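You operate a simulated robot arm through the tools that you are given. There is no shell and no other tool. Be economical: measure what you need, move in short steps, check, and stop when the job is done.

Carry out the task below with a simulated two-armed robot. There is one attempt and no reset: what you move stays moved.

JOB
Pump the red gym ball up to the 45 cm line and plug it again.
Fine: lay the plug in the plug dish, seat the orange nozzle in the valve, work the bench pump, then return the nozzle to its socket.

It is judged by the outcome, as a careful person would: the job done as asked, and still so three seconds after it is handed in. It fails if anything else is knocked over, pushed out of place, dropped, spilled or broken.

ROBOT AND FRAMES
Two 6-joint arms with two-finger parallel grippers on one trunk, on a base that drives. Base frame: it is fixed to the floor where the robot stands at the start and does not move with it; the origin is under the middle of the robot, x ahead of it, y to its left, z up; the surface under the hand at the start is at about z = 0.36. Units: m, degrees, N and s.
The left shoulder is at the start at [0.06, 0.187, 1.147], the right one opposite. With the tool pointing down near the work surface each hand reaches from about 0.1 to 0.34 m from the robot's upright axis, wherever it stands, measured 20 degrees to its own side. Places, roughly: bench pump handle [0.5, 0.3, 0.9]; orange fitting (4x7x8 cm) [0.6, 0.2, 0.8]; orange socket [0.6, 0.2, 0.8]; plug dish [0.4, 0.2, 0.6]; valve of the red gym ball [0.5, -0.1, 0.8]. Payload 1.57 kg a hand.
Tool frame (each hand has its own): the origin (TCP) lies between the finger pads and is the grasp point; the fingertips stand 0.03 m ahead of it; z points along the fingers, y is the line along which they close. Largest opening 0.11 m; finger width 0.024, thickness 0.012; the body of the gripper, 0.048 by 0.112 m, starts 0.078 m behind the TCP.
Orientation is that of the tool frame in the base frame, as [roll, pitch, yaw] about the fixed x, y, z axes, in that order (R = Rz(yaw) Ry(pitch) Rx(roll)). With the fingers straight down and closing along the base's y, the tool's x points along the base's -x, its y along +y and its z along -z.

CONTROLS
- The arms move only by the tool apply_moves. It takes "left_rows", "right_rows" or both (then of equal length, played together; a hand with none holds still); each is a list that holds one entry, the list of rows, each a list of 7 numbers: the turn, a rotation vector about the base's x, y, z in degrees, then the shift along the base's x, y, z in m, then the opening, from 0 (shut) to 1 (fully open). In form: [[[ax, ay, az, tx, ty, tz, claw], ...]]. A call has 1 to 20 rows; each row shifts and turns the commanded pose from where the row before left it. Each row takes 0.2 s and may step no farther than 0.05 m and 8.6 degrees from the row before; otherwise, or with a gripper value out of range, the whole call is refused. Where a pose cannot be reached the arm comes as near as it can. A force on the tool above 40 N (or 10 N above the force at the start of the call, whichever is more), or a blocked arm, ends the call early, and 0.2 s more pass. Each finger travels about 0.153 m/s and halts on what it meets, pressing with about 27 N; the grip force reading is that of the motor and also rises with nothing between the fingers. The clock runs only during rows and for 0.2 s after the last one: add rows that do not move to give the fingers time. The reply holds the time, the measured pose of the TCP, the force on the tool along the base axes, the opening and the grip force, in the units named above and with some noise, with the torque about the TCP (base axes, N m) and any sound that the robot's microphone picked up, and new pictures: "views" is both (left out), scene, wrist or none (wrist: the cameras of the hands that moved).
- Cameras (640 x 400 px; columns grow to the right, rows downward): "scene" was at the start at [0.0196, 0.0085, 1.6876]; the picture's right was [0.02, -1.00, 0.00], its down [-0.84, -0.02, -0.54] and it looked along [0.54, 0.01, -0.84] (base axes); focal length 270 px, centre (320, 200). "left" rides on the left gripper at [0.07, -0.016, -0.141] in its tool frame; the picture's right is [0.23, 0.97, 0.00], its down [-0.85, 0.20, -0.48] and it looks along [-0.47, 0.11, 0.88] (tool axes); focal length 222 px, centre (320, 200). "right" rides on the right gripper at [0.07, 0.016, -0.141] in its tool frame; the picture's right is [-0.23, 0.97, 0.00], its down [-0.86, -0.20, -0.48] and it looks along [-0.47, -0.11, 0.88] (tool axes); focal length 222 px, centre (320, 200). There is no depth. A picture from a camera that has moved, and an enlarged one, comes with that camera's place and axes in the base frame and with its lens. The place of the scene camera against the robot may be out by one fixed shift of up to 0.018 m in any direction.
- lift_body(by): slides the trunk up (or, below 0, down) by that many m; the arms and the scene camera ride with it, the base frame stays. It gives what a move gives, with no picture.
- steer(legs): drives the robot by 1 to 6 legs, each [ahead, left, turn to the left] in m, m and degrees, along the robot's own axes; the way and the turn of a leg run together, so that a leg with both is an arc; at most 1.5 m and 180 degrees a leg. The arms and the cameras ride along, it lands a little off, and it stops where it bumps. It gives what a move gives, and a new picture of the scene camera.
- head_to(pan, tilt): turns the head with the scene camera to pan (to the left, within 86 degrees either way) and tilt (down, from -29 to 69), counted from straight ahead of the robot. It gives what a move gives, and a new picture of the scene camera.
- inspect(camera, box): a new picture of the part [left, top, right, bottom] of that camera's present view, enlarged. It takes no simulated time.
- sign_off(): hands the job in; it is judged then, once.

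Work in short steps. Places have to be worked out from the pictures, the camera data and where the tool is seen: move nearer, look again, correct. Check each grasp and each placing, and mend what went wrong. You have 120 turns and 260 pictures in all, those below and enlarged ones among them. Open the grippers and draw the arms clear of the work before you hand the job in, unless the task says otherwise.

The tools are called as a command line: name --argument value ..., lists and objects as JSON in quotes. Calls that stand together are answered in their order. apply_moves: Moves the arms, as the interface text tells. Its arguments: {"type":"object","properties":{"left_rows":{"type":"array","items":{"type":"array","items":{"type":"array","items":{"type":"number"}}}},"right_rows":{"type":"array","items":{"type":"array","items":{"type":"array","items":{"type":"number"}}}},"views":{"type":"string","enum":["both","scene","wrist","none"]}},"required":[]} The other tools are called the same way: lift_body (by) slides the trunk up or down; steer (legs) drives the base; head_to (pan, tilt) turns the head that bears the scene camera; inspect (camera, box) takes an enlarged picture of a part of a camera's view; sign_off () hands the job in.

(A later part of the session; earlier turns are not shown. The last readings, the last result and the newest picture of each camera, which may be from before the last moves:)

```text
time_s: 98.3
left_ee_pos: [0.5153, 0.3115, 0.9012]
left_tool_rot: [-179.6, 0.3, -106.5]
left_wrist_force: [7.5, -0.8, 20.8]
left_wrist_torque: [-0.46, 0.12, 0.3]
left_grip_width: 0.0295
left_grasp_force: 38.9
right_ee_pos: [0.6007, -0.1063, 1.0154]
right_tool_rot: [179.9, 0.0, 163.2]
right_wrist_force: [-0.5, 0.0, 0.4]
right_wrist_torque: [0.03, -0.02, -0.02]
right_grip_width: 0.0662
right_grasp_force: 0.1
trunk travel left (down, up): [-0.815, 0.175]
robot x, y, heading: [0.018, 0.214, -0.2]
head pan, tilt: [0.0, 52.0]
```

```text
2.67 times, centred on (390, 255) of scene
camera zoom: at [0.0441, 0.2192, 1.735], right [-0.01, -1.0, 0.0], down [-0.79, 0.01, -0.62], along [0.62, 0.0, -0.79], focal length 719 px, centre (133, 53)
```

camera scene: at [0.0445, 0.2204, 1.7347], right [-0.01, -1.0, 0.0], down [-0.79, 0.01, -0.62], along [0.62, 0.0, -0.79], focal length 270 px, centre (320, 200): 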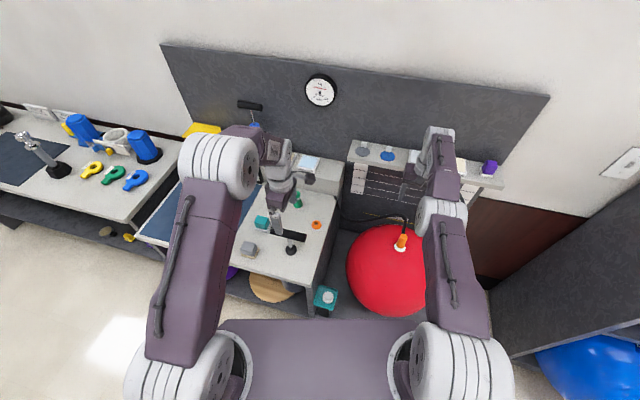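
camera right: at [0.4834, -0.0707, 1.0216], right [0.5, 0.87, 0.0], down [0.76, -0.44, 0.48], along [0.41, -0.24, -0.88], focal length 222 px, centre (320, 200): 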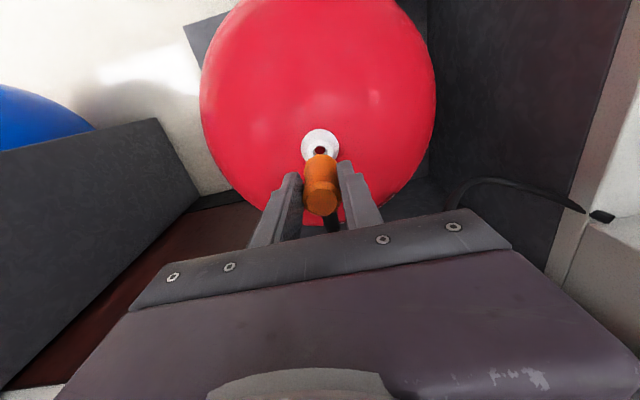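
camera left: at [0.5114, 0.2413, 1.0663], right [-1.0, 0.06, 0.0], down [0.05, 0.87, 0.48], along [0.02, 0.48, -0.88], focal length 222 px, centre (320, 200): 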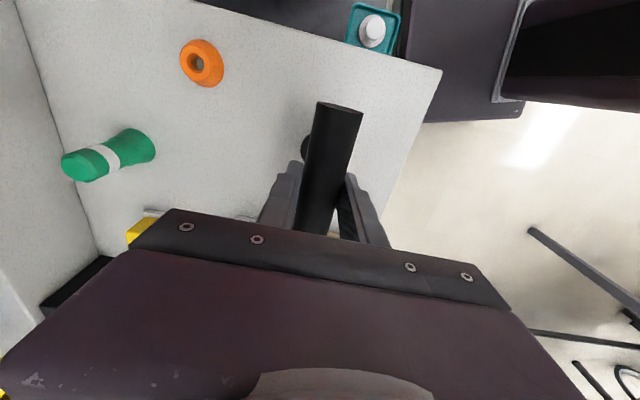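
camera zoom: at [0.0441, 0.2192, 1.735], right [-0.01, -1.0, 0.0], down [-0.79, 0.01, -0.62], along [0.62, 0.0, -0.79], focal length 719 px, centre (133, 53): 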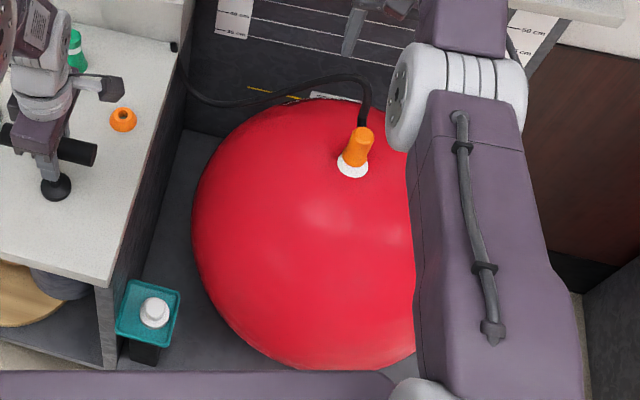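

Rise again about 1.3 cm, so about 44 cm now. Before the last part-stroke I refine the estimate with magnified edges of the ball's outline.

inspect --camera "scene" --box '[325, 240, 375, 275]'

inspect --camera "scene" --box '[350, 205, 400, 240]'

inspect --camera "scene" --box '[350, 290, 400, 325]'

```text
11.43 times, centred on (350, 258) of scene
camera zoom: at [0.0441, 0.2192, 1.735], right [-0.01, -1.0, 0.0], down [-0.79, 0.01, -0.62], along [0.62, 0.0, -0.79], focal length 3082 px, centre (-23, -457)
```

zoom: 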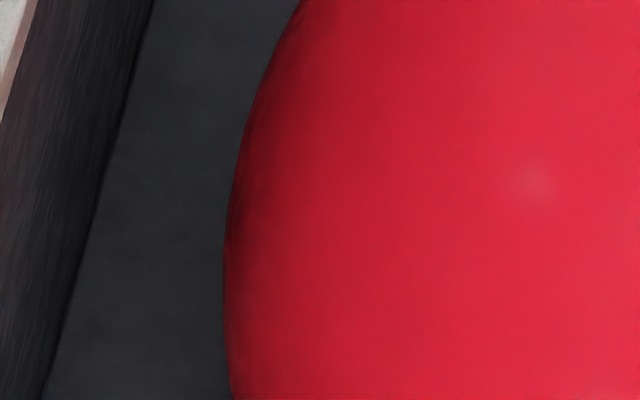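

```text
11.43 times, centred on (375, 222) of scene
camera zoom: at [0.0441, 0.2192, 1.735], right [-0.01, -1.0, 0.0], down [-0.79, 0.01, -0.62], along [0.62, 0.0, -0.79], focal length 3082 px, centre (-309, -57)
```

zoom: 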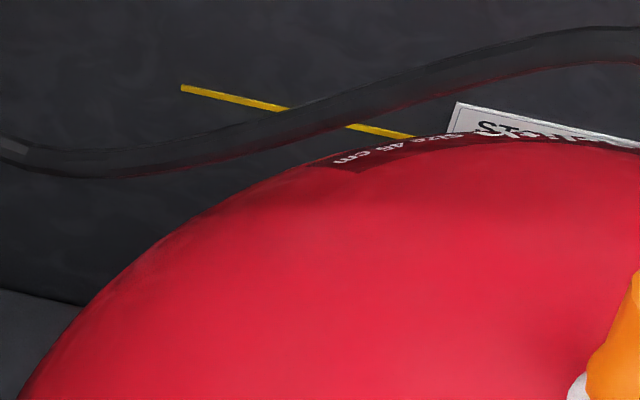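

```text
11.43 times, centred on (375, 308) of scene
camera zoom: at [0.0441, 0.2192, 1.735], right [-0.01, -1.0, 0.0], down [-0.79, 0.01, -0.62], along [0.62, 0.0, -0.79], focal length 3082 px, centre (-309, -1029)
```

zoom: 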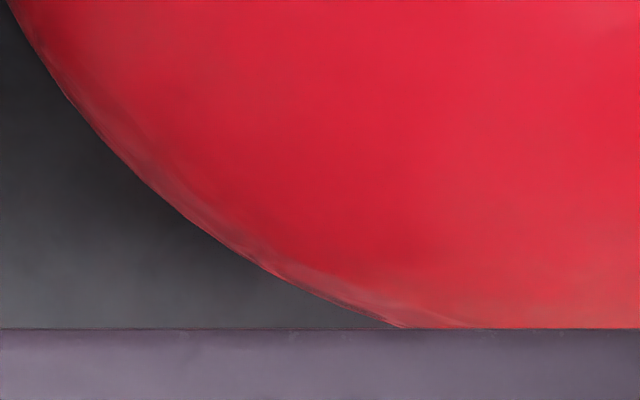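

The outline fits a sphere very well and gives a height of about 44.4 cm (±0.3). A part-stroke of about 7 cm should add the missing 0.6 cm.

apply_moves --left_rows '[[[0, 0, 0, 0, 0, 0.015, 0.1], [0, 0, 0, 0, 0, 0.02, 0.1], [0, 0, 0, 0, 0, 0.02, 0.1], [0, 0, 0, 0, 0, 0.013, 0.1], [0, 0, 0, 0, 0, -0.013, 0.1], [0, 0, 0, 0, 0, -0.02, 0.1], [0, 0, 0, 0, 0, -0.02, 0.1], [0, 0, 0, 0, 0, -0.015, 0.1], [0, 0, 0, 0, 0, 0, 0.1]]]' --views "none"

inspect --camera "scene" --box '[325, 240, 375, 275]'

inspect --camera "scene" --box '[350, 205, 400, 240]'

inspect --camera "scene" --box '[350, 290, 400, 325]'

inspect --camera "scene" --box '[340, 160, 400, 200]'

```text
time_s: 100.3
left_ee_pos: [0.5141, 0.314, 0.9011]
left_tool_rot: [-179.8, 0.4, -106.5]
left_wrist_force: [-0.4, 2.0, 9.2]
left_wrist_torque: [0.04, -0.07, 0.31]
left_grip_width: 0.0294
left_grasp_force: 38.8
right_ee_pos: [0.6001, -0.1046, 1.0157]
right_tool_rot: [179.9, 0.1, 163.3]
right_wrist_force: [-0.2, 0.4, 0.3]
right_wrist_torque: [-0.02, 0.0, 0.03]
right_grip_width: 0.0661
right_grasp_force: 0.1
trunk travel left (down, up): [-0.815, 0.175]
robot x, y, heading: [0.0211, 0.2114, -0.3]
head pan, tilt: [0.0, 52.0]
```

```text
11.43 times, centred on (350, 258) of scene
camera zoom: at [0.0439, 0.2205, 1.7348], right [-0.01, -1.0, 0.0], down [-0.79, 0.01, -0.62], along [0.62, 0.0, -0.79], focal length 3082 px, centre (-23, -457)
```

zoom: 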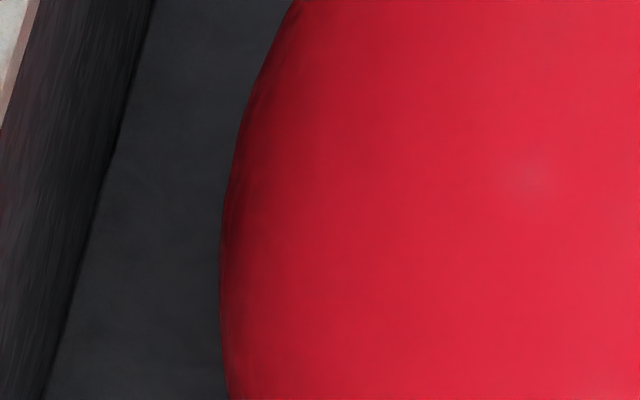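

```text
11.43 times, centred on (375, 222) of scene
camera zoom: at [0.0439, 0.2205, 1.7348], right [-0.01, -1.0, 0.0], down [-0.79, 0.01, -0.62], along [0.62, 0.0, -0.79], focal length 3082 px, centre (-309, -57)
```

zoom: 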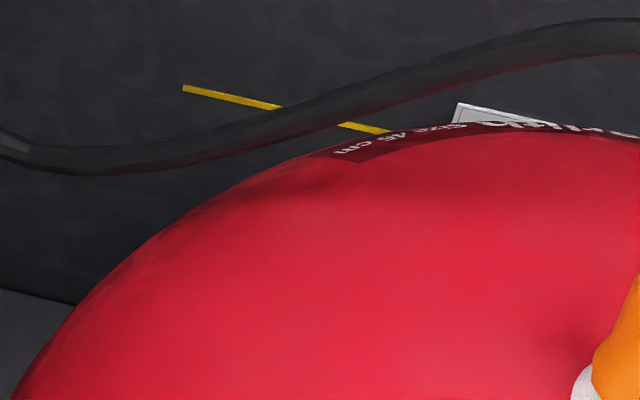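

```text
11.43 times, centred on (375, 308) of scene
camera zoom: at [0.0439, 0.2205, 1.7348], right [-0.01, -1.0, 0.0], down [-0.79, 0.01, -0.62], along [0.62, 0.0, -0.79], focal length 3082 px, centre (-309, -1029)
```

zoom: 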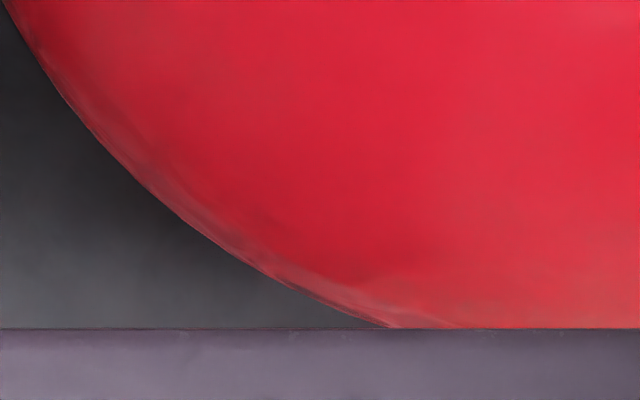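

```text
10.00 times, centred on (370, 180) of scene
camera zoom: at [0.0439, 0.2205, 1.7348], right [-0.01, -1.0, 0.0], down [-0.79, 0.01, -0.62], along [0.62, 0.0, -0.79], focal length 2697 px, centre (-180, 400)
```

zoom: 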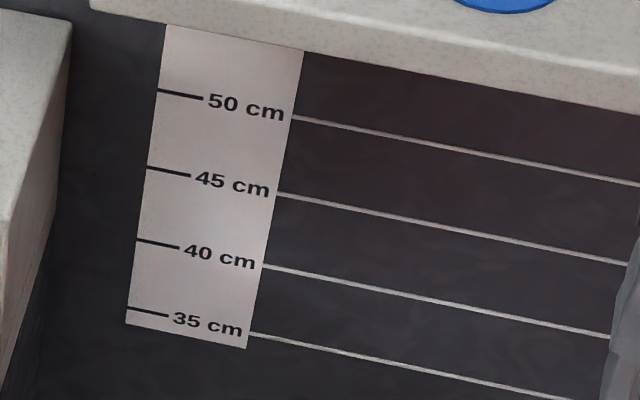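

The outline now gives about 45.1 cm, so pumping is done. I bring the handle back to its starting height, release it and withdraw the left hand upward.

apply_moves --left_rows '[[[0, 0, 0, 0, 0, 0.012, 0.1], [0, 0, 0, 0, 0, 0.013, 0.1], [0, 0, 0, 0, 0, 0, 0.1], [0, 0, 0, 0, 0, 0, 0.4], [0, 0, 0, 0, 0, 0, 0.7], [0, 0, 0, 0, 0, 0.02, 0.7], [0, 0, 0, 0, 0, 0.04, 0.7], [0, 0, 0, 0, 0, 0.04, 0.7], [0, 0, 0, 0, 0.02, 0.04, 0.7], [0, 0, 0, -0.02, 0.04, 0.02, 0.7], [0, 0, 0, -0.02, 0.04, 0, 0.7], [0, 0, 0, -0.02, 0.04, 0, 0.7], [0, 0, 0, -0.02, 0.04, 0, 0.7], [0, 0, 0, -0.02, 0.04, 0, 0.7]]]' --views "scene"

```text
time_s: 103.3
left_ee_pos: [0.4166, 0.5352, 1.0858]
left_tool_rot: [-179.9, 0.2, -106.5]
left_wrist_force: [0.0, 0.4, 0.4]
left_wrist_torque: [-0.01, 0.01, -0.02]
left_grip_width: 0.077
left_grasp_force: 0.1
right_ee_pos: [0.6004, -0.1037, 1.0167]
right_tool_rot: [-179.8, 0.1, 163.2]
right_wrist_force: [-0.2, 0.0, -0.4]
right_wrist_torque: [0.0, 0.02, -0.01]
right_grip_width: 0.0658
right_grasp_force: 0.0
trunk travel left (down, up): [-0.815, 0.175]
robot x, y, heading: [0.0225, 0.2135, -0.5]
head pan, tilt: [0.0, 52.0]
camera scene: at [0.0449, 0.2223, 1.7347], right [-0.01, -1.0, 0.0], down [-0.79, 0.0, -0.62], along [0.62, -0.01, -0.79], focal length 270 px, centre (320, 200)
```

scene: 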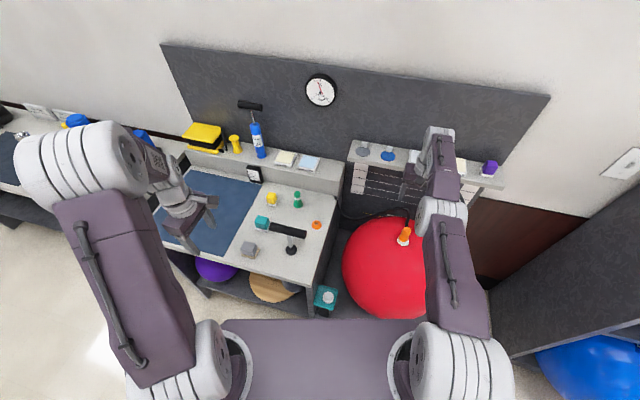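

Now the nozzle return, using base and trunk for the stretched right arm. The ball rose about 5 cm, so the nozzle grasp should be near TCP z 0.895; I drive back about 6 cm to put the hand over it.

steer --legs '[[-0.0595, 0, 0]]'

apply_moves --right_rows '[[[0, 0, 0, 0, 0, 0, 0.75], [0, 0, 0, 0, 0, 0, 0.75]]]' --views "none"

inspect --camera "right" --box '[220, 80, 420, 220]'

```text
time_s: 104.2
left_ee_pos: [0.3617, 0.5335, 1.0849]
left_tool_rot: [179.8, 0.2, -106.5]
left_wrist_force: [0.3, -0.2, -0.1]
left_wrist_torque: [0.01, 0.05, 0.03]
left_grip_width: 0.0768
left_grasp_force: 0.0
right_ee_pos: [0.5433, -0.1053, 1.0119]
right_tool_rot: [-179.9, -0.2, 163.2]
right_wrist_force: [0.5, -0.5, 0.1]
right_wrist_torque: [0.01, 0.03, -0.02]
right_grip_width: 0.066
right_grasp_force: 0.0
trunk travel left (down, up): [-0.815, 0.175]
robot x, y, heading: [-0.0416, 0.2142, -0.6]
head pan, tilt: [0.0, 52.0]
camera scene: at [-0.0077, 0.2203, 1.7345], right [-0.01, -1.0, 0.0], down [-0.79, 0.01, -0.61], along [0.61, -0.01, -0.79], focal length 270 px, centre (320, 200)
```

scene: 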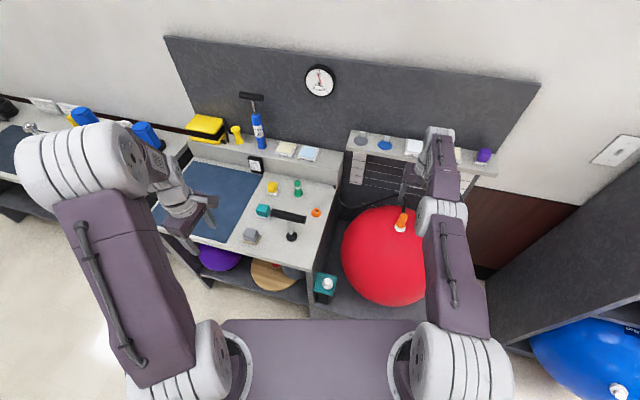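

```text
time_s: 104.8
left_ee_pos: [0.358, 0.5326, 1.0858]
left_tool_rot: [180.0, 0.2, -106.6]
left_wrist_force: [-0.4, -0.6, -0.4]
left_wrist_torque: [-0.01, 0.0, -0.02]
left_grip_width: 0.0768
left_grasp_force: 0.2
right_ee_pos: [0.5399, -0.1063, 1.0134]
right_tool_rot: [-180.0, 0.0, 163.2]
right_wrist_force: [-0.5, -0.4, 0.0]
right_wrist_torque: [0.01, 0.0, -0.01]
right_grip_width: 0.0828
right_grasp_force: 0.1
trunk travel left (down, up): [-0.815, 0.175]
robot x, y, heading: [-0.043, 0.2094, -0.5]
head pan, tilt: [0.0, 52.0]
```

```text
2.86 times, centred on (320, 150) of right
camera zoom: at [0.4793, -0.0687, 1.1553], right [0.5, 0.87, 0.0], down [0.76, -0.44, 0.48], along [0.41, -0.24, -0.88], focal length 635 px, centre (320, 343)
```

zoom: 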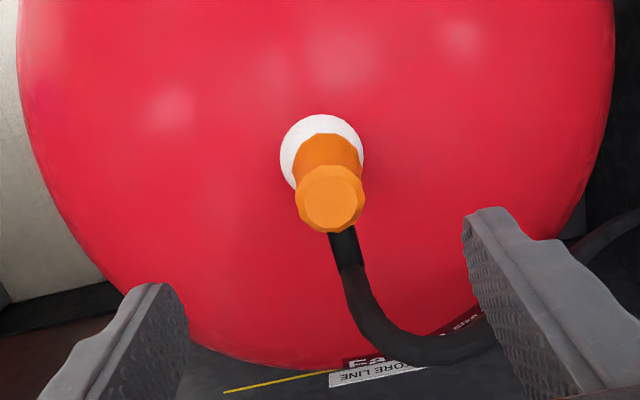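

The nozzle is at about [0.540,-0.102]; I shift +y 4 mm and lower the trunk 9 cm, then check.

apply_moves --right_rows '[[[0, 0, 0, 0.0005, 0.004, 0, 0.75], [0, 0, 0, 0, 0, 0, 0.75]]]' --views "none"

lift_body --by -0.09

inspect --camera "right" --box '[240, 100, 440, 240]'

```text
time_s: 105.4
left_ee_pos: [0.3563, 0.5332, 1.0854]
left_tool_rot: [-179.8, 0.2, -106.7]
left_wrist_force: [0.5, 0.2, 0.5]
left_wrist_torque: [-0.04, 0.0, 0.0]
left_grip_width: 0.077
left_grasp_force: 0.1
right_ee_pos: [0.5406, -0.1015, 1.0145]
right_tool_rot: [180.0, 0.0, 163.2]
right_wrist_force: [-0.1, 0.3, 0.7]
right_wrist_torque: [-0.01, -0.02, -0.01]
right_grip_width: 0.0824
right_grasp_force: 0.1
trunk travel left (down, up): [-0.815, 0.175]
robot x, y, heading: [-0.0406, 0.2171, -0.5]
head pan, tilt: [0.0, 52.0]
```

```text
time_s: 106.7
left_ee_pos: [0.3558, 0.5336, 0.9958]
left_tool_rot: [-179.9, 0.2, -106.6]
left_wrist_force: [0.6, 0.2, -0.3]
left_wrist_torque: [-0.01, 0.02, 0.01]
left_grip_width: 0.0771
left_grasp_force: 0.0
right_ee_pos: [0.5392, -0.1022, 0.9256]
right_tool_rot: [-180.0, 0.0, 163.2]
right_wrist_force: [0.0, -0.3, -1.0]
right_wrist_torque: [-0.03, 0.0, 0.02]
right_grip_width: 0.0825
right_grasp_force: 0.1
trunk travel left (down, up): [-0.725, 0.265]
robot x, y, heading: [-0.0379, 0.2179, -0.3]
head pan, tilt: [0.0, 52.0]
```

```text
2.86 times, centred on (340, 170) of right
camera zoom: at [0.4775, -0.0643, 1.0664], right [0.5, 0.87, 0.0], down [0.76, -0.44, 0.48], along [0.42, -0.24, -0.88], focal length 635 px, centre (263, 286)
```

zoom: 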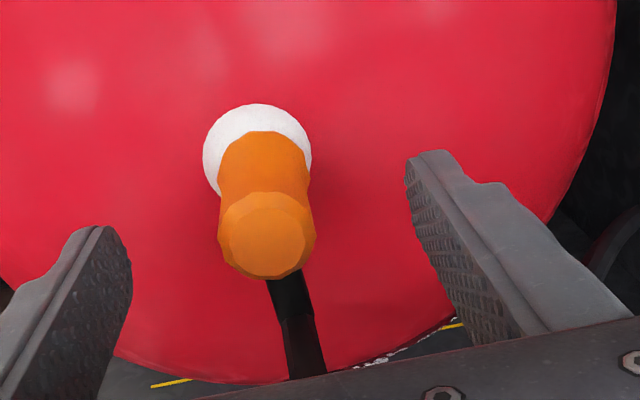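

Well centred. I lower 3 cm more and check before closing.

lift_body --by -0.03

inspect --camera "right" --box '[240, 100, 440, 240]'

```text
time_s: 107.4
left_ee_pos: [0.3565, 0.5315, 0.9661]
left_tool_rot: [-179.9, 0.2, -106.6]
left_wrist_force: [-0.4, -0.2, -0.1]
left_wrist_torque: [0.02, 0.01, -0.01]
left_grip_width: 0.0769
left_grasp_force: 0.0
right_ee_pos: [0.5391, -0.101, 0.8938]
right_tool_rot: [179.9, 0.1, 163.2]
right_wrist_force: [-0.6, -0.2, 0.6]
right_wrist_torque: [0.01, -0.01, 0.0]
right_grip_width: 0.0823
right_grasp_force: 0.0
trunk travel left (down, up): [-0.695, 0.295]
robot x, y, heading: [-0.0398, 0.2144, -0.5]
head pan, tilt: [0.0, 52.0]
```

```text
2.86 times, centred on (340, 170) of right
camera zoom: at [0.4775, -0.0643, 1.0364], right [0.5, 0.87, 0.0], down [0.76, -0.44, 0.48], along [0.42, -0.24, -0.88], focal length 635 px, centre (263, 286)
```

zoom: 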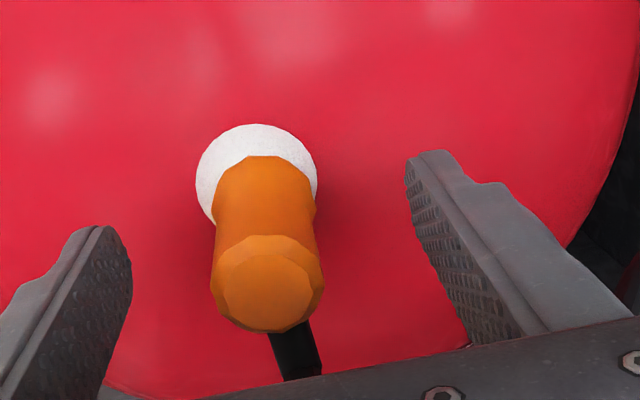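

It matches the original grasp picture. I close on it and draw it out gently with the arm.

apply_moves --right_rows '[[[0, 0, 0, 0, 0, 0, 0.5], [0, 0, 0, 0, 0, 0, 0.15], [0, 0, 0, 0, 0, 0, 0.15], [0, 0, 0, 0, 0, 0, 0.15], [0, 0, 0, 0, 0, 0.006, 0.15], [0, 0, 0, 0, 0, 0.01, 0.15], [0, 0, 0, 0, 0, 0.01, 0.15], [0, 0, 0, 0, 0, 0, 0.15]]]' --views "none"

inspect --camera "right" --box '[240, 100, 440, 240]'

```text
time_s: 109.2
left_ee_pos: [0.3561, 0.5329, 0.9659]
left_tool_rot: [-179.9, 0.2, -106.6]
left_wrist_force: [-0.1, 0.2, -0.6]
left_wrist_torque: [-0.01, 0.0, -0.01]
left_grip_width: 0.0769
left_grasp_force: 0.0
right_ee_pos: [0.5407, -0.102, 0.9211]
right_tool_rot: [-180.0, 0.0, 163.3]
right_wrist_force: [0.6, -0.5, 0.0]
right_wrist_torque: [0.0, 0.01, 0.0]
right_grip_width: 0.0292
right_grasp_force: 27.1
trunk travel left (down, up): [-0.695, 0.295]
robot x, y, heading: [-0.0394, 0.216, -0.5]
head pan, tilt: [0.0, 52.0]
```

```text
2.86 times, centred on (340, 170) of right
camera zoom: at [0.4784, -0.0647, 1.0622], right [0.5, 0.87, 0.0], down [0.76, -0.44, 0.48], along [0.41, -0.24, -0.88], focal length 635 px, centre (263, 286)
```

zoom: 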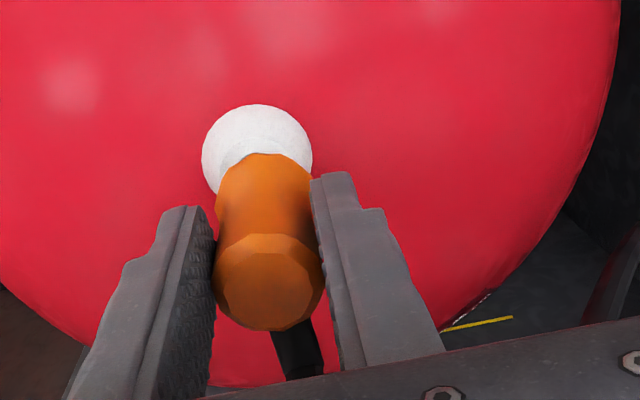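

The nozzle is out. I raise the trunk 10 cm and drive ahead to the pose from which it was taken (robot x≈0.067, y≈0.231).

lift_body --by 0.1

steer --legs '[[0.106, 0.017, 0]]'

apply_moves --right_rows '[[[0, 0, 0, 0, 0.035, 0, 0.15], [0, 0, 0, 0, 0.035, 0, 0.15], [0, 0, 0, 0, 0.035, 0, 0.15], [0, 0, 0, 0, 0.035, 0, 0.15], [0, 0, 0, 0, 0.035, 0, 0.15], [0, 0, 0, -0.002, 0.035, 0, 0.15], [0, 0, 0, -0.004, 0.035, 0, 0.15], [0, 0, 0, -0.006, 0.03, 0, 0.15], [0, 0, 0, 0, 0, 0, 0.15]]]' --views "both"

```text
time_s: 110.6
left_ee_pos: [0.3557, 0.5332, 1.0667]
left_tool_rot: [-179.8, 0.3, -106.6]
left_wrist_force: [-0.3, 0.3, -0.8]
left_wrist_torque: [-0.02, 0.01, 0.01]
left_grip_width: 0.077
left_grasp_force: 0.1
right_ee_pos: [0.54, -0.1018, 1.0213]
right_tool_rot: [-180.0, 0.0, 163.2]
right_wrist_force: [-0.5, 0.8, -0.2]
right_wrist_torque: [-0.04, 0.02, -0.03]
right_grip_width: 0.0296
right_grasp_force: 27.3
trunk travel left (down, up): [-0.795, 0.195]
robot x, y, heading: [-0.0436, 0.2164, -0.5]
head pan, tilt: [0.0, 52.0]
```

```text
time_s: 111.8
left_ee_pos: [0.4597, 0.5494, 1.0659]
left_tool_rot: [-179.9, 0.4, -106.4]
left_wrist_force: [-0.5, 0.6, 0.8]
left_wrist_torque: [0.0, 0.0, 0.0]
left_grip_width: 0.0768
left_grasp_force: 0.0
right_ee_pos: [0.6444, -0.0855, 1.0211]
right_tool_rot: [179.9, 0.0, 163.2]
right_wrist_force: [-0.2, 0.3, -1.2]
right_wrist_torque: [0.02, -0.01, 0.0]
right_grip_width: 0.0293
right_grasp_force: 27.0
trunk travel left (down, up): [-0.795, 0.195]
robot x, y, heading: [0.0651, 0.231, -0.4]
head pan, tilt: [0.0, 52.0]
camera scene: at [0.0876, 0.2364, 1.7147], right [-0.01, -1.0, 0.0], down [-0.79, 0.01, -0.62], along [0.62, 0.0, -0.79], focal length 270 px, centre (320, 200)
```

scene: 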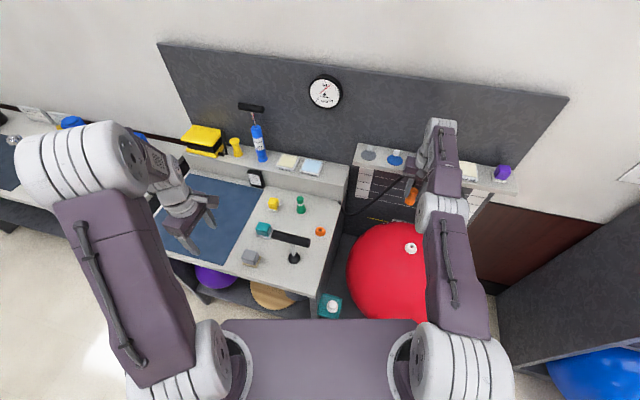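

```text
time_s: 113.8
left_ee_pos: [0.4614, 0.5492, 1.0652]
left_tool_rot: [-179.9, 0.3, -106.5]
left_wrist_force: [0.4, -1.1, -0.3]
left_wrist_torque: [0.01, 0.0, 0.02]
left_grip_width: 0.077
left_grasp_force: 0.0
right_ee_pos: [0.642, 0.1849, 1.0201]
right_tool_rot: [179.9, 0.1, 163.1]
right_wrist_force: [0.0, 0.1, 0.1]
right_wrist_torque: [0.03, -0.01, 0.01]
right_grip_width: 0.0292
right_grasp_force: 27.7
right hand out of reach, approached as far as the arm can: row 1, 2, 3, 7
trunk travel left (down, up): [-0.795, 0.195]
robot x, y, heading: [0.0639, 0.2315, -0.2]
head pan, tilt: [0.0, 52.0]
camera scene: at [0.0897, 0.2362, 1.7147], right [-0.01, -1.0, 0.0], down [-0.79, 0.01, -0.62], along [0.62, 0.0, -0.79], focal length 270 px, centre (320, 200)
camera right: at [0.5811, 0.2217, 1.1624], right [0.5, 0.87, 0.0], down [0.76, -0.44, 0.48], along [0.41, -0.24, -0.88], focal length 222 px, centre (320, 200)
```

scene: 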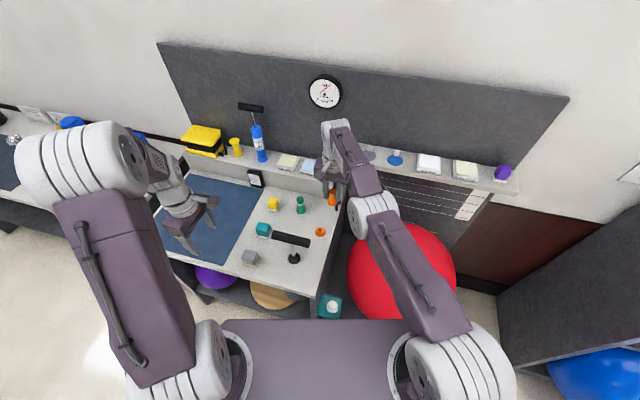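
right: 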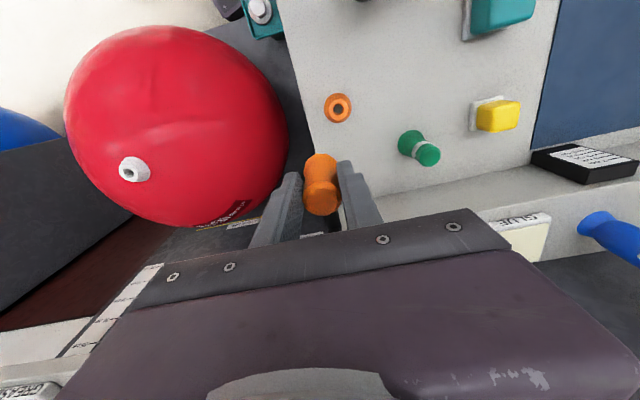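

At [0.642,0.185]. I move to above the socket [0.624,0.227].

apply_moves --right_rows '[[[0, 0, 0, -0.005, 0.015, 0, 0.15], [0, 0, 0, -0.006, 0.015, 0, 0.15], [0, 0, 0, -0.007, 0.012, 0, 0.15], [0, 0, 0, 0, 0, 0, 0.15]]]' --views "none"

inspect --camera "right" --box '[270, 110, 370, 240]'

```text
time_s: 114.8
left_ee_pos: [0.461, 0.5491, 1.066]
left_tool_rot: [-179.9, 0.2, -106.5]
left_wrist_force: [-0.8, -0.3, -0.3]
left_wrist_torque: [0.02, 0.02, 0.01]
left_grip_width: 0.0772
left_grasp_force: 0.0
right_ee_pos: [0.6263, 0.2278, 1.0231]
right_tool_rot: [-179.9, -0.2, 163.2]
right_wrist_force: [-0.1, -0.6, -0.6]
right_wrist_torque: [0.03, 0.03, 0.02]
right_grip_width: 0.0294
right_grasp_force: 26.9
trunk travel left (down, up): [-0.795, 0.195]
robot x, y, heading: [0.0677, 0.232, -0.4]
head pan, tilt: [0.0, 52.0]
```

```text
3.08 times, centred on (320, 175) of right
camera zoom: at [0.5656, 0.2652, 1.1634], right [0.5, 0.87, 0.0], down [0.76, -0.44, 0.48], along [0.41, -0.24, -0.88], focal length 684 px, centre (320, 277)
```

zoom: 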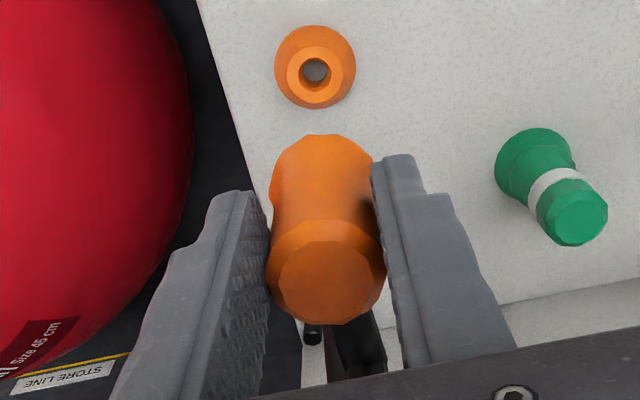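

The arm is free again, and the socket is at [0.6245,0.2273]. I correct 2.5 mm and lower to TCP 0.91, then check.

apply_moves --right_rows '[[[0, 0, 0, -0.0025, 0, -0.02, 0.15], [0, 0, 0, 0, 0, -0.03, 0.15], [0, 0, 0, 0, 0, -0.03, 0.15], [0, 0, 0, 0, 0, -0.03, 0.15], [0, 0, 0, 0, 0, 0, 0.15]]]' --views "none"

inspect --camera "right" --box '[270, 100, 370, 220]'

inspect --camera "scene" --box '[295, 180, 355, 240]'

```text
time_s: 116.0
left_ee_pos: [0.4612, 0.549, 1.066]
left_tool_rot: [-179.9, 0.2, -106.6]
left_wrist_force: [-0.3, 0.7, 1.0]
left_wrist_torque: [0.02, 0.0, 0.01]
left_grip_width: 0.0773
left_grasp_force: 0.1
right_ee_pos: [0.6164, 0.2272, 0.9101]
right_tool_rot: [180.0, 0.1, 163.2]
right_wrist_force: [-0.1, 0.9, -0.2]
right_wrist_torque: [-0.02, 0.0, -0.01]
right_grip_width: 0.0295
right_grasp_force: 26.9
right hand out of reach, approached as far as the arm can: row 4
trunk travel left (down, up): [-0.795, 0.195]
robot x, y, heading: [0.0645, 0.2283, -0.2]
head pan, tilt: [0.0, 52.0]
```

```text
3.33 times, centred on (320, 160) of right
camera zoom: at [0.5546, 0.2633, 1.051], right [0.5, 0.87, 0.0], down [0.76, -0.44, 0.48], along [0.42, -0.24, -0.88], focal length 740 px, centre (320, 333)
```

zoom: 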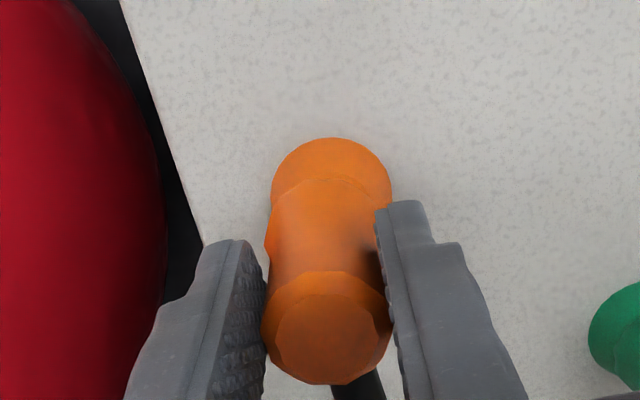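

```text
6.67 times, centred on (325, 210) of scene
camera zoom: at [0.0894, 0.2368, 1.7147], right [-0.01, -1.0, 0.0], down [-0.79, 0.01, -0.62], along [0.62, 0.0, -0.79], focal length 1798 px, centre (287, 133)
```

zoom: 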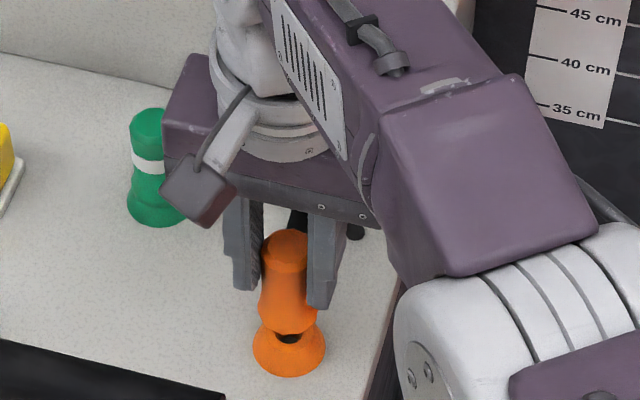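

At the reach limit the hand slid back 7 mm. I raise 2 cm with the trunk, drive 8 mm ahead, and then lower with the trunk alone.

lift_body --by 0.02

steer --legs '[[0.0085, 0, 0]]'

apply_moves --right_rows '[[[0, 0, 0, 0, 0, 0, 0.15]]]' --views "none"

inspect --camera "right" --box '[270, 100, 370, 220]'

inspect --camera "scene" --box '[305, 190, 345, 230]'

```text
time_s: 116.6
left_ee_pos: [0.4611, 0.5485, 1.0869]
left_tool_rot: [-179.9, 0.1, -106.4]
left_wrist_force: [0.2, 0.3, 0.1]
left_wrist_torque: [0.01, 0.01, -0.02]
left_grip_width: 0.0772
left_grasp_force: 0.1
right_ee_pos: [0.6167, 0.2254, 0.9311]
right_tool_rot: [180.0, 0.0, 163.2]
right_wrist_force: [0.2, 0.0, -0.8]
right_wrist_torque: [-0.01, 0.0, 0.0]
right_grip_width: 0.0295
right_grasp_force: 27.1
trunk travel left (down, up): [-0.815, 0.175]
robot x, y, heading: [0.066, 0.2292, -0.4]
head pan, tilt: [0.0, 52.0]
```

```text
time_s: 117.4
left_ee_pos: [0.4672, 0.5487, 1.0859]
left_tool_rot: [-179.7, 0.3, -106.5]
left_wrist_force: [-0.1, 0.0, 1.0]
left_wrist_torque: [0.0, -0.06, 0.01]
left_grip_width: 0.077
left_grasp_force: 0.1
right_ee_pos: [0.624, 0.2256, 0.9302]
right_tool_rot: [-179.9, 0.1, 163.1]
right_wrist_force: [-0.2, 0.4, -0.3]
right_wrist_torque: [0.01, 0.0, -0.02]
right_grip_width: 0.0295
right_grasp_force: 27.0
trunk travel left (down, up): [-0.815, 0.175]
robot x, y, heading: [0.075, 0.2304, -0.3]
head pan, tilt: [0.0, 52.0]
camera scene: at [0.0946, 0.2368, 1.7348], right [-0.01, -1.0, 0.0], down [-0.79, 0.01, -0.62], along [0.62, 0.0, -0.79], focal length 270 px, centre (320, 200)
```

scene: 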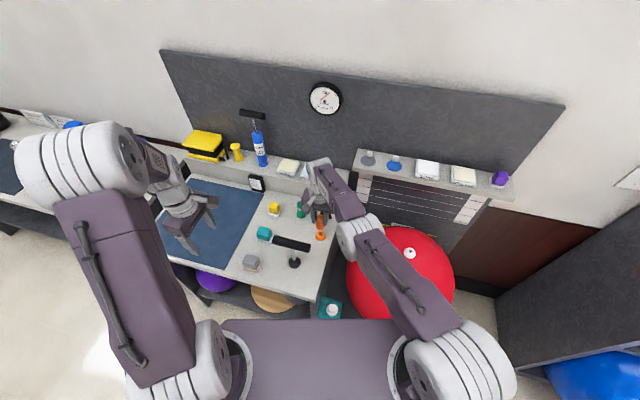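

```text
time_s: 117.8
left_ee_pos: [0.4706, 0.5506, 1.0859]
left_tool_rot: [-179.9, 0.2, -106.4]
left_wrist_force: [0.3, 1.1, 0.4]
left_wrist_torque: [0.01, -0.02, -0.03]
left_grip_width: 0.0772
left_grasp_force: 0.0
right_ee_pos: [0.626, 0.2272, 0.9292]
right_tool_rot: [-180.0, 0.1, 163.2]
right_wrist_force: [-0.6, -0.3, -0.8]
right_wrist_torque: [0.0, 0.0, 0.02]
right_grip_width: 0.0295
right_grasp_force: 27.1
trunk travel left (down, up): [-0.815, 0.175]
robot x, y, heading: [0.0725, 0.2296, -0.2]
head pan, tilt: [0.0, 52.0]
```

```text
3.33 times, centred on (320, 160) of right
camera zoom: at [0.5638, 0.2633, 1.0709], right [0.5, 0.87, 0.0], down [0.76, -0.44, 0.48], along [0.41, -0.24, -0.88], focal length 740 px, centre (320, 333)
```

zoom: 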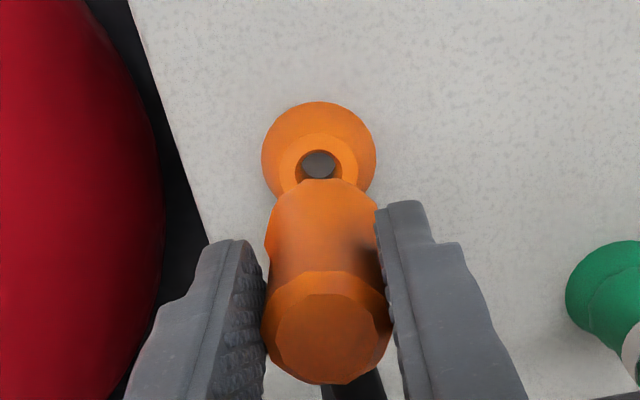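

```text
10.00 times, centred on (325, 210) of scene
camera zoom: at [0.099, 0.2367, 1.7347], right [-0.01, -1.0, 0.0], down [-0.79, 0.01, -0.62], along [0.62, 0.0, -0.79], focal length 2697 px, centre (270, 100)
```

zoom: 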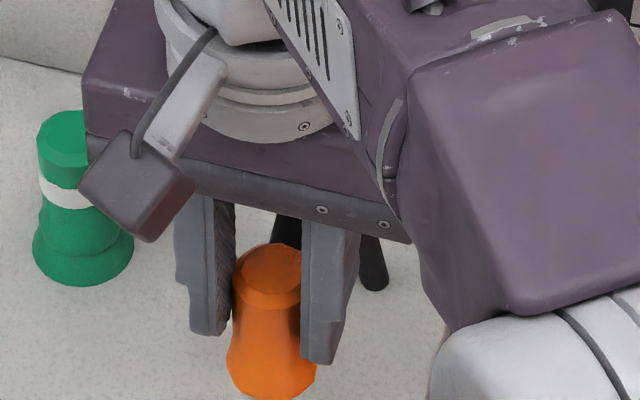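

Aligned to about 1 mm now. I lower the trunk 3.5 cm and look.

lift_body --by -0.035

inspect --camera "scene" --box '[300, 190, 350, 240]'

inspect --camera "right" --box '[270, 100, 370, 220]'

```text
time_s: 118.5
left_ee_pos: [0.4686, 0.5499, 1.0506]
left_tool_rot: [-179.8, 0.3, -106.4]
left_wrist_force: [0.4, 0.1, 0.0]
left_wrist_torque: [0.02, 0.01, -0.02]
left_grip_width: 0.077
left_grasp_force: 0.0
right_ee_pos: [0.624, 0.2249, 0.896]
right_tool_rot: [-180.0, 0.1, 163.2]
right_wrist_force: [0.0, -0.1, 0.2]
right_wrist_torque: [0.01, -0.02, 0.02]
right_grip_width: 0.0294
right_grasp_force: 26.6
trunk travel left (down, up): [-0.78, 0.21]
robot x, y, heading: [0.0719, 0.227, -0.3]
head pan, tilt: [0.0, 52.0]
```

```text
8.00 times, centred on (325, 215) of scene
camera zoom: at [0.0971, 0.2366, 1.6997], right [-0.01, -1.0, 0.0], down [-0.79, 0.01, -0.62], along [0.62, 0.0, -0.79], focal length 2158 px, centre (280, 80)
```

zoom: 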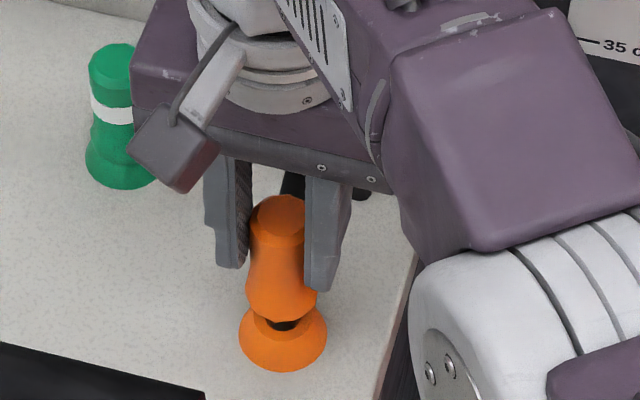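

```text
3.33 times, centred on (320, 160) of right
camera zoom: at [0.5627, 0.2632, 1.0365], right [0.5, 0.87, 0.0], down [0.76, -0.44, 0.48], along [0.42, -0.24, -0.88], focal length 740 px, centre (320, 333)
```

zoom: 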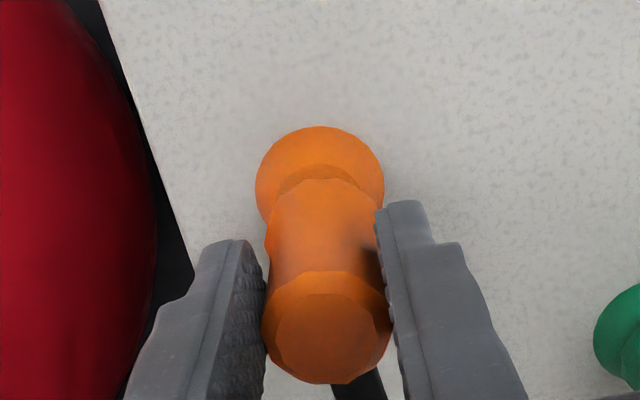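

The stem is in the socket's hole, centred. I lower another 1.3 cm and then in small steps.

lift_body --by -0.013

apply_moves --right_rows '[[[0, 0, 0, 0, 0, -0.003, 0.15], [0, 0, 0, 0, 0, -0.003, 0.15], [0, 0, 0, 0, 0, -0.003, 0.15], [0, 0, 0, 0, 0, 0, 0.15]]]' --views "none"

inspect --camera "scene" --box '[300, 190, 350, 240]'

```text
time_s: 119.2
left_ee_pos: [0.47, 0.5494, 1.0379]
left_tool_rot: [-179.9, 0.2, -106.5]
left_wrist_force: [0.2, -0.4, -0.3]
left_wrist_torque: [0.02, -0.04, 0.01]
left_grip_width: 0.0771
left_grasp_force: 0.0
right_ee_pos: [0.6251, 0.2269, 0.8818]
right_tool_rot: [-179.9, 0.0, 163.3]
right_wrist_force: [0.2, -0.4, -0.8]
right_wrist_torque: [0.01, -0.01, 0.03]
right_grip_width: 0.0293
right_grasp_force: 27.0
trunk travel left (down, up): [-0.767, 0.223]
robot x, y, heading: [0.0737, 0.2308, -0.2]
head pan, tilt: [0.0, 52.0]
```

```text
time_s: 120.2
left_ee_pos: [0.4673, 0.5479, 1.0397]
left_tool_rot: [-179.7, 0.3, -106.6]
left_wrist_force: [-0.3, 0.1, 0.2]
left_wrist_torque: [-0.01, -0.02, 0.02]
left_grip_width: 0.0772
left_grasp_force: 0.1
right_ee_pos: [0.6253, 0.2283, 0.8756]
right_tool_rot: [179.8, 0.4, 163.2]
right_wrist_force: [5.5, -1.5, 23.8]
right_wrist_torque: [-0.32, -0.17, -0.02]
right_grip_width: 0.0293
right_grasp_force: 26.7
trunk travel left (down, up): [-0.767, 0.223]
robot x, y, heading: [0.0712, 0.2281, -0.1]
head pan, tilt: [0.0, 52.0]
```

```text
8.00 times, centred on (325, 215) of scene
camera zoom: at [0.0949, 0.2365, 1.6871], right [-0.01, -1.0, 0.0], down [-0.79, 0.01, -0.62], along [0.62, 0.0, -0.79], focal length 2158 px, centre (280, 80)
```

zoom: 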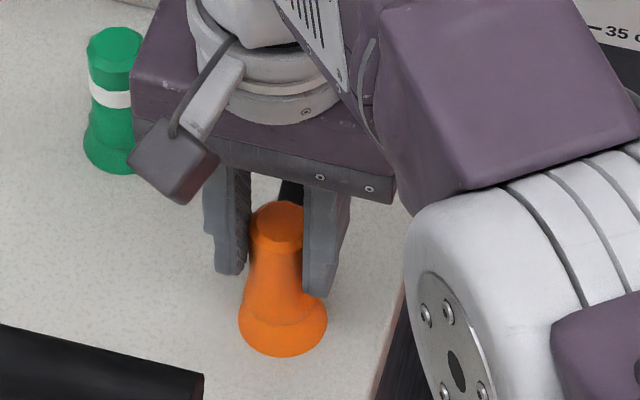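

Seated on the socket: 24 N at TCP 0.8756, matching the original height. I relieve, open, and raise with the trunk.

apply_moves --right_rows '[[[0, 0, 0, 0, 0, 0.003, 0.15], [0, 0, 0, 0, 0, 0.001, 0.15], [0, 0, 0, 0, 0, 0, 0.4], [0, 0, 0, 0, 0, 0, 0.75], [0, 0, 0, 0, 0, 0, 0.75]]]' --views "none"

lift_body --by 0.15

inspect --camera "right" --box '[220, 60, 460, 220]'

inspect --camera "scene" --box '[240, 150, 440, 330]'

```text
time_s: 121.4
left_ee_pos: [0.4698, 0.5493, 1.0382]
left_tool_rot: [-179.9, 0.1, -106.4]
left_wrist_force: [0.9, -0.3, 0.0]
left_wrist_torque: [-0.03, -0.01, 0.02]
left_grip_width: 0.0769
left_grasp_force: 0.1
right_ee_pos: [0.6251, 0.2263, 0.8766]
right_tool_rot: [180.0, -0.1, 163.2]
right_wrist_force: [0.7, -0.5, -0.5]
right_wrist_torque: [-0.02, -0.01, -0.03]
right_grip_width: 0.0825
right_grasp_force: 0.1
trunk travel left (down, up): [-0.767, 0.223]
robot x, y, heading: [0.0712, 0.2347, -0.2]
head pan, tilt: [0.0, 52.0]
```

```text
time_s: 123.1
left_ee_pos: [0.4691, 0.5475, 1.1891]
left_tool_rot: [-180.0, 0.3, -106.5]
left_wrist_force: [0.8, 0.0, -0.3]
left_wrist_torque: [0.0, -0.01, -0.02]
left_grip_width: 0.0771
left_grasp_force: 0.0
right_ee_pos: [0.6251, 0.2258, 1.0258]
right_tool_rot: [180.0, 0.0, 163.3]
right_wrist_force: [0.8, -0.7, 0.0]
right_wrist_torque: [-0.01, 0.03, 0.03]
right_grip_width: 0.0824
right_grasp_force: 0.0
trunk travel left (down, up): [-0.917, 0.073]
robot x, y, heading: [0.0744, 0.2283, -0.3]
head pan, tilt: [0.0, 52.0]
```

```text
2.50 times, centred on (340, 140) of right
camera zoom: at [0.5628, 0.2629, 1.1679], right [0.5, 0.87, 0.0], down [0.76, -0.44, 0.48], along [0.42, -0.24, -0.88], focal length 555 px, centre (270, 350)
```

zoom: 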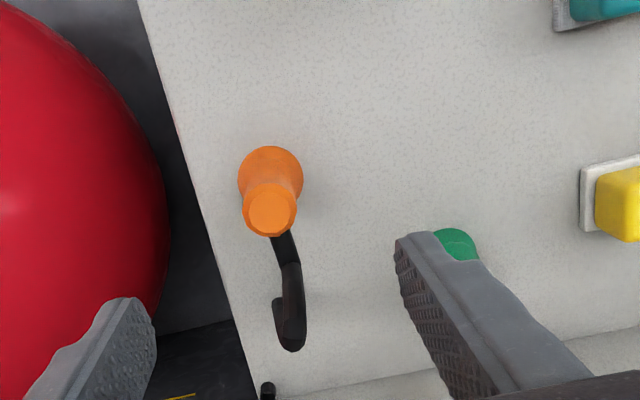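

```text
2.22 times, centred on (340, 240) of scene
camera zoom: at [0.098, 0.2367, 1.8367], right [-0.01, -1.0, 0.0], down [-0.79, 0.01, -0.62], along [0.62, 0.0, -0.79], focal length 599 px, centre (276, 111)
```

zoom: 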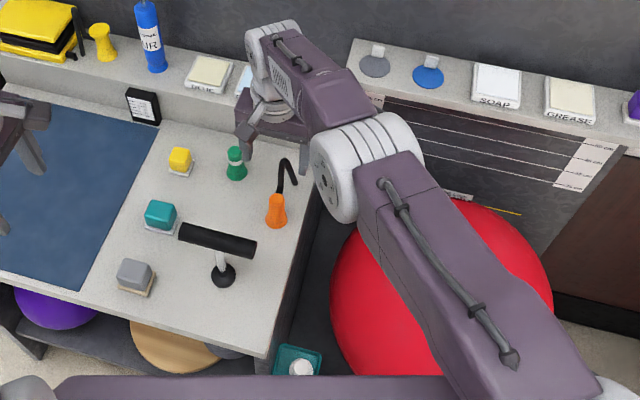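

The nozzle is back in its socket, hose neat. Now the plug: I drive the robot so the right hand is over the dish [0.411,0.172], then turn it to the earlier yaw of -106°.

steer --legs '[[-0.214, -0.054, 0]]'

apply_moves --right_rows '[[[0, 0, 8.2, 0, 0, 0, 0.5], [0, 0, 8.2, 0, 0, 0, 0.5], [0, 0, 8.2, 0, 0, 0, 0.5], [0, 0, 8.2, 0, 0, 0, 0.5], [0, 0, 8.2, 0, 0, 0, 0.5], [0, 0, 8.2, 0, 0, 0, 0.5], [0, 0, 8.2, 0, 0, 0, 0.5], [0, 0, 8.2, 0, 0, 0, 0.5], [0, 0, 8.2, 0, 0, 0, 0.5], [0, 0, 8.2, 0, 0, 0, 0.5], [0, 0, 8.2, 0, 0, 0, 0.5], [0, 0, 0, 0, 0, 0, 0.5]]]' --views "both"

```text
time_s: 124.8
left_ee_pos: [0.2553, 0.4999, 1.1874]
left_tool_rot: [179.9, 0.1, -106.3]
left_wrist_force: [0.7, 0.3, 0.2]
left_wrist_torque: [-0.02, 0.07, 0.01]
left_grip_width: 0.077
left_grasp_force: 0.1
right_ee_pos: [0.4126, 0.1764, 1.0255]
right_tool_rot: [-179.9, -0.1, 163.5]
right_wrist_force: [0.6, 1.0, -0.3]
right_wrist_torque: [0.0, 0.03, -0.01]
right_grip_width: 0.0823
right_grasp_force: 0.0
trunk travel left (down, up): [-0.917, 0.073]
robot x, y, heading: [-0.1402, 0.1792, -0.3]
head pan, tilt: [0.0, 52.0]
camera scene: at [-0.1122, 0.1866, 1.8366], right [0.0, -1.0, 0.0], down [-0.79, 0.0, -0.61], along [0.61, 0.0, -0.79], focal length 270 px, centre (320, 200)
```

scene: 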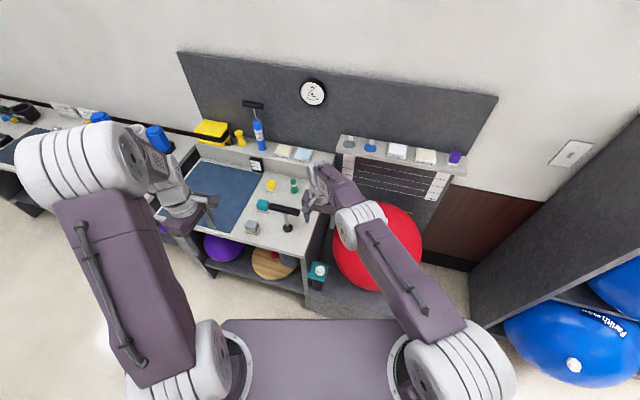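

```text
time_s: 127.4
left_ee_pos: [0.2526, 0.4999, 1.1874]
left_tool_rot: [-179.9, 0.2, -106.3]
left_wrist_force: [-0.7, 0.0, 0.5]
left_wrist_torque: [0.02, 0.01, 0.0]
left_grip_width: 0.0773
left_grasp_force: 0.0
right_ee_pos: [0.41, 0.177, 1.0266]
right_tool_rot: [-180.0, 0.1, -106.2]
right_wrist_force: [0.0, -0.8, -1.1]
right_wrist_torque: [0.01, 0.0, -0.03]
right_grip_width: 0.0553
right_grasp_force: 0.0
trunk travel left (down, up): [-0.917, 0.073]
robot x, y, heading: [-0.1442, 0.1744, -0.1]
head pan, tilt: [0.0, 52.0]
camera scene: at [-0.1174, 0.1853, 1.8367], right [0.0, -1.0, 0.0], down [-0.79, 0.0, -0.62], along [0.62, 0.0, -0.79], focal length 270 px, centre (320, 200)
camera right: at [0.3747, 0.1155, 1.1682], right [-0.87, 0.49, 0.0], down [0.43, 0.76, 0.48], along [0.23, 0.42, -0.88], focal length 222 px, centre (320, 200)
```

scene: 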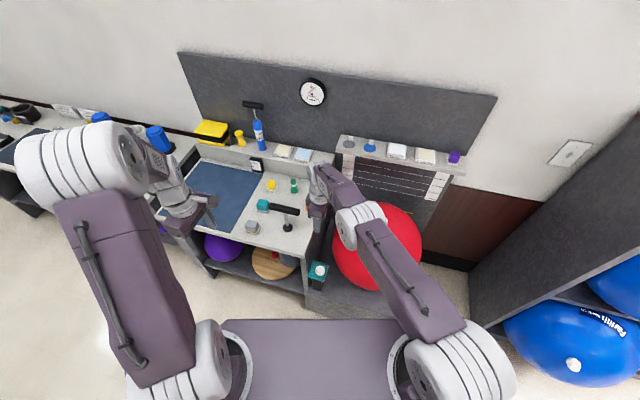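
right: 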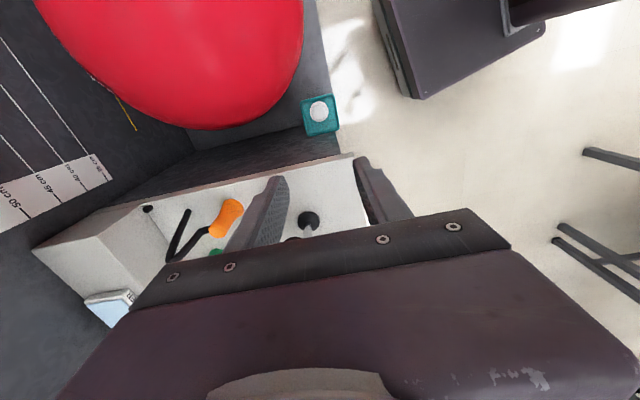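

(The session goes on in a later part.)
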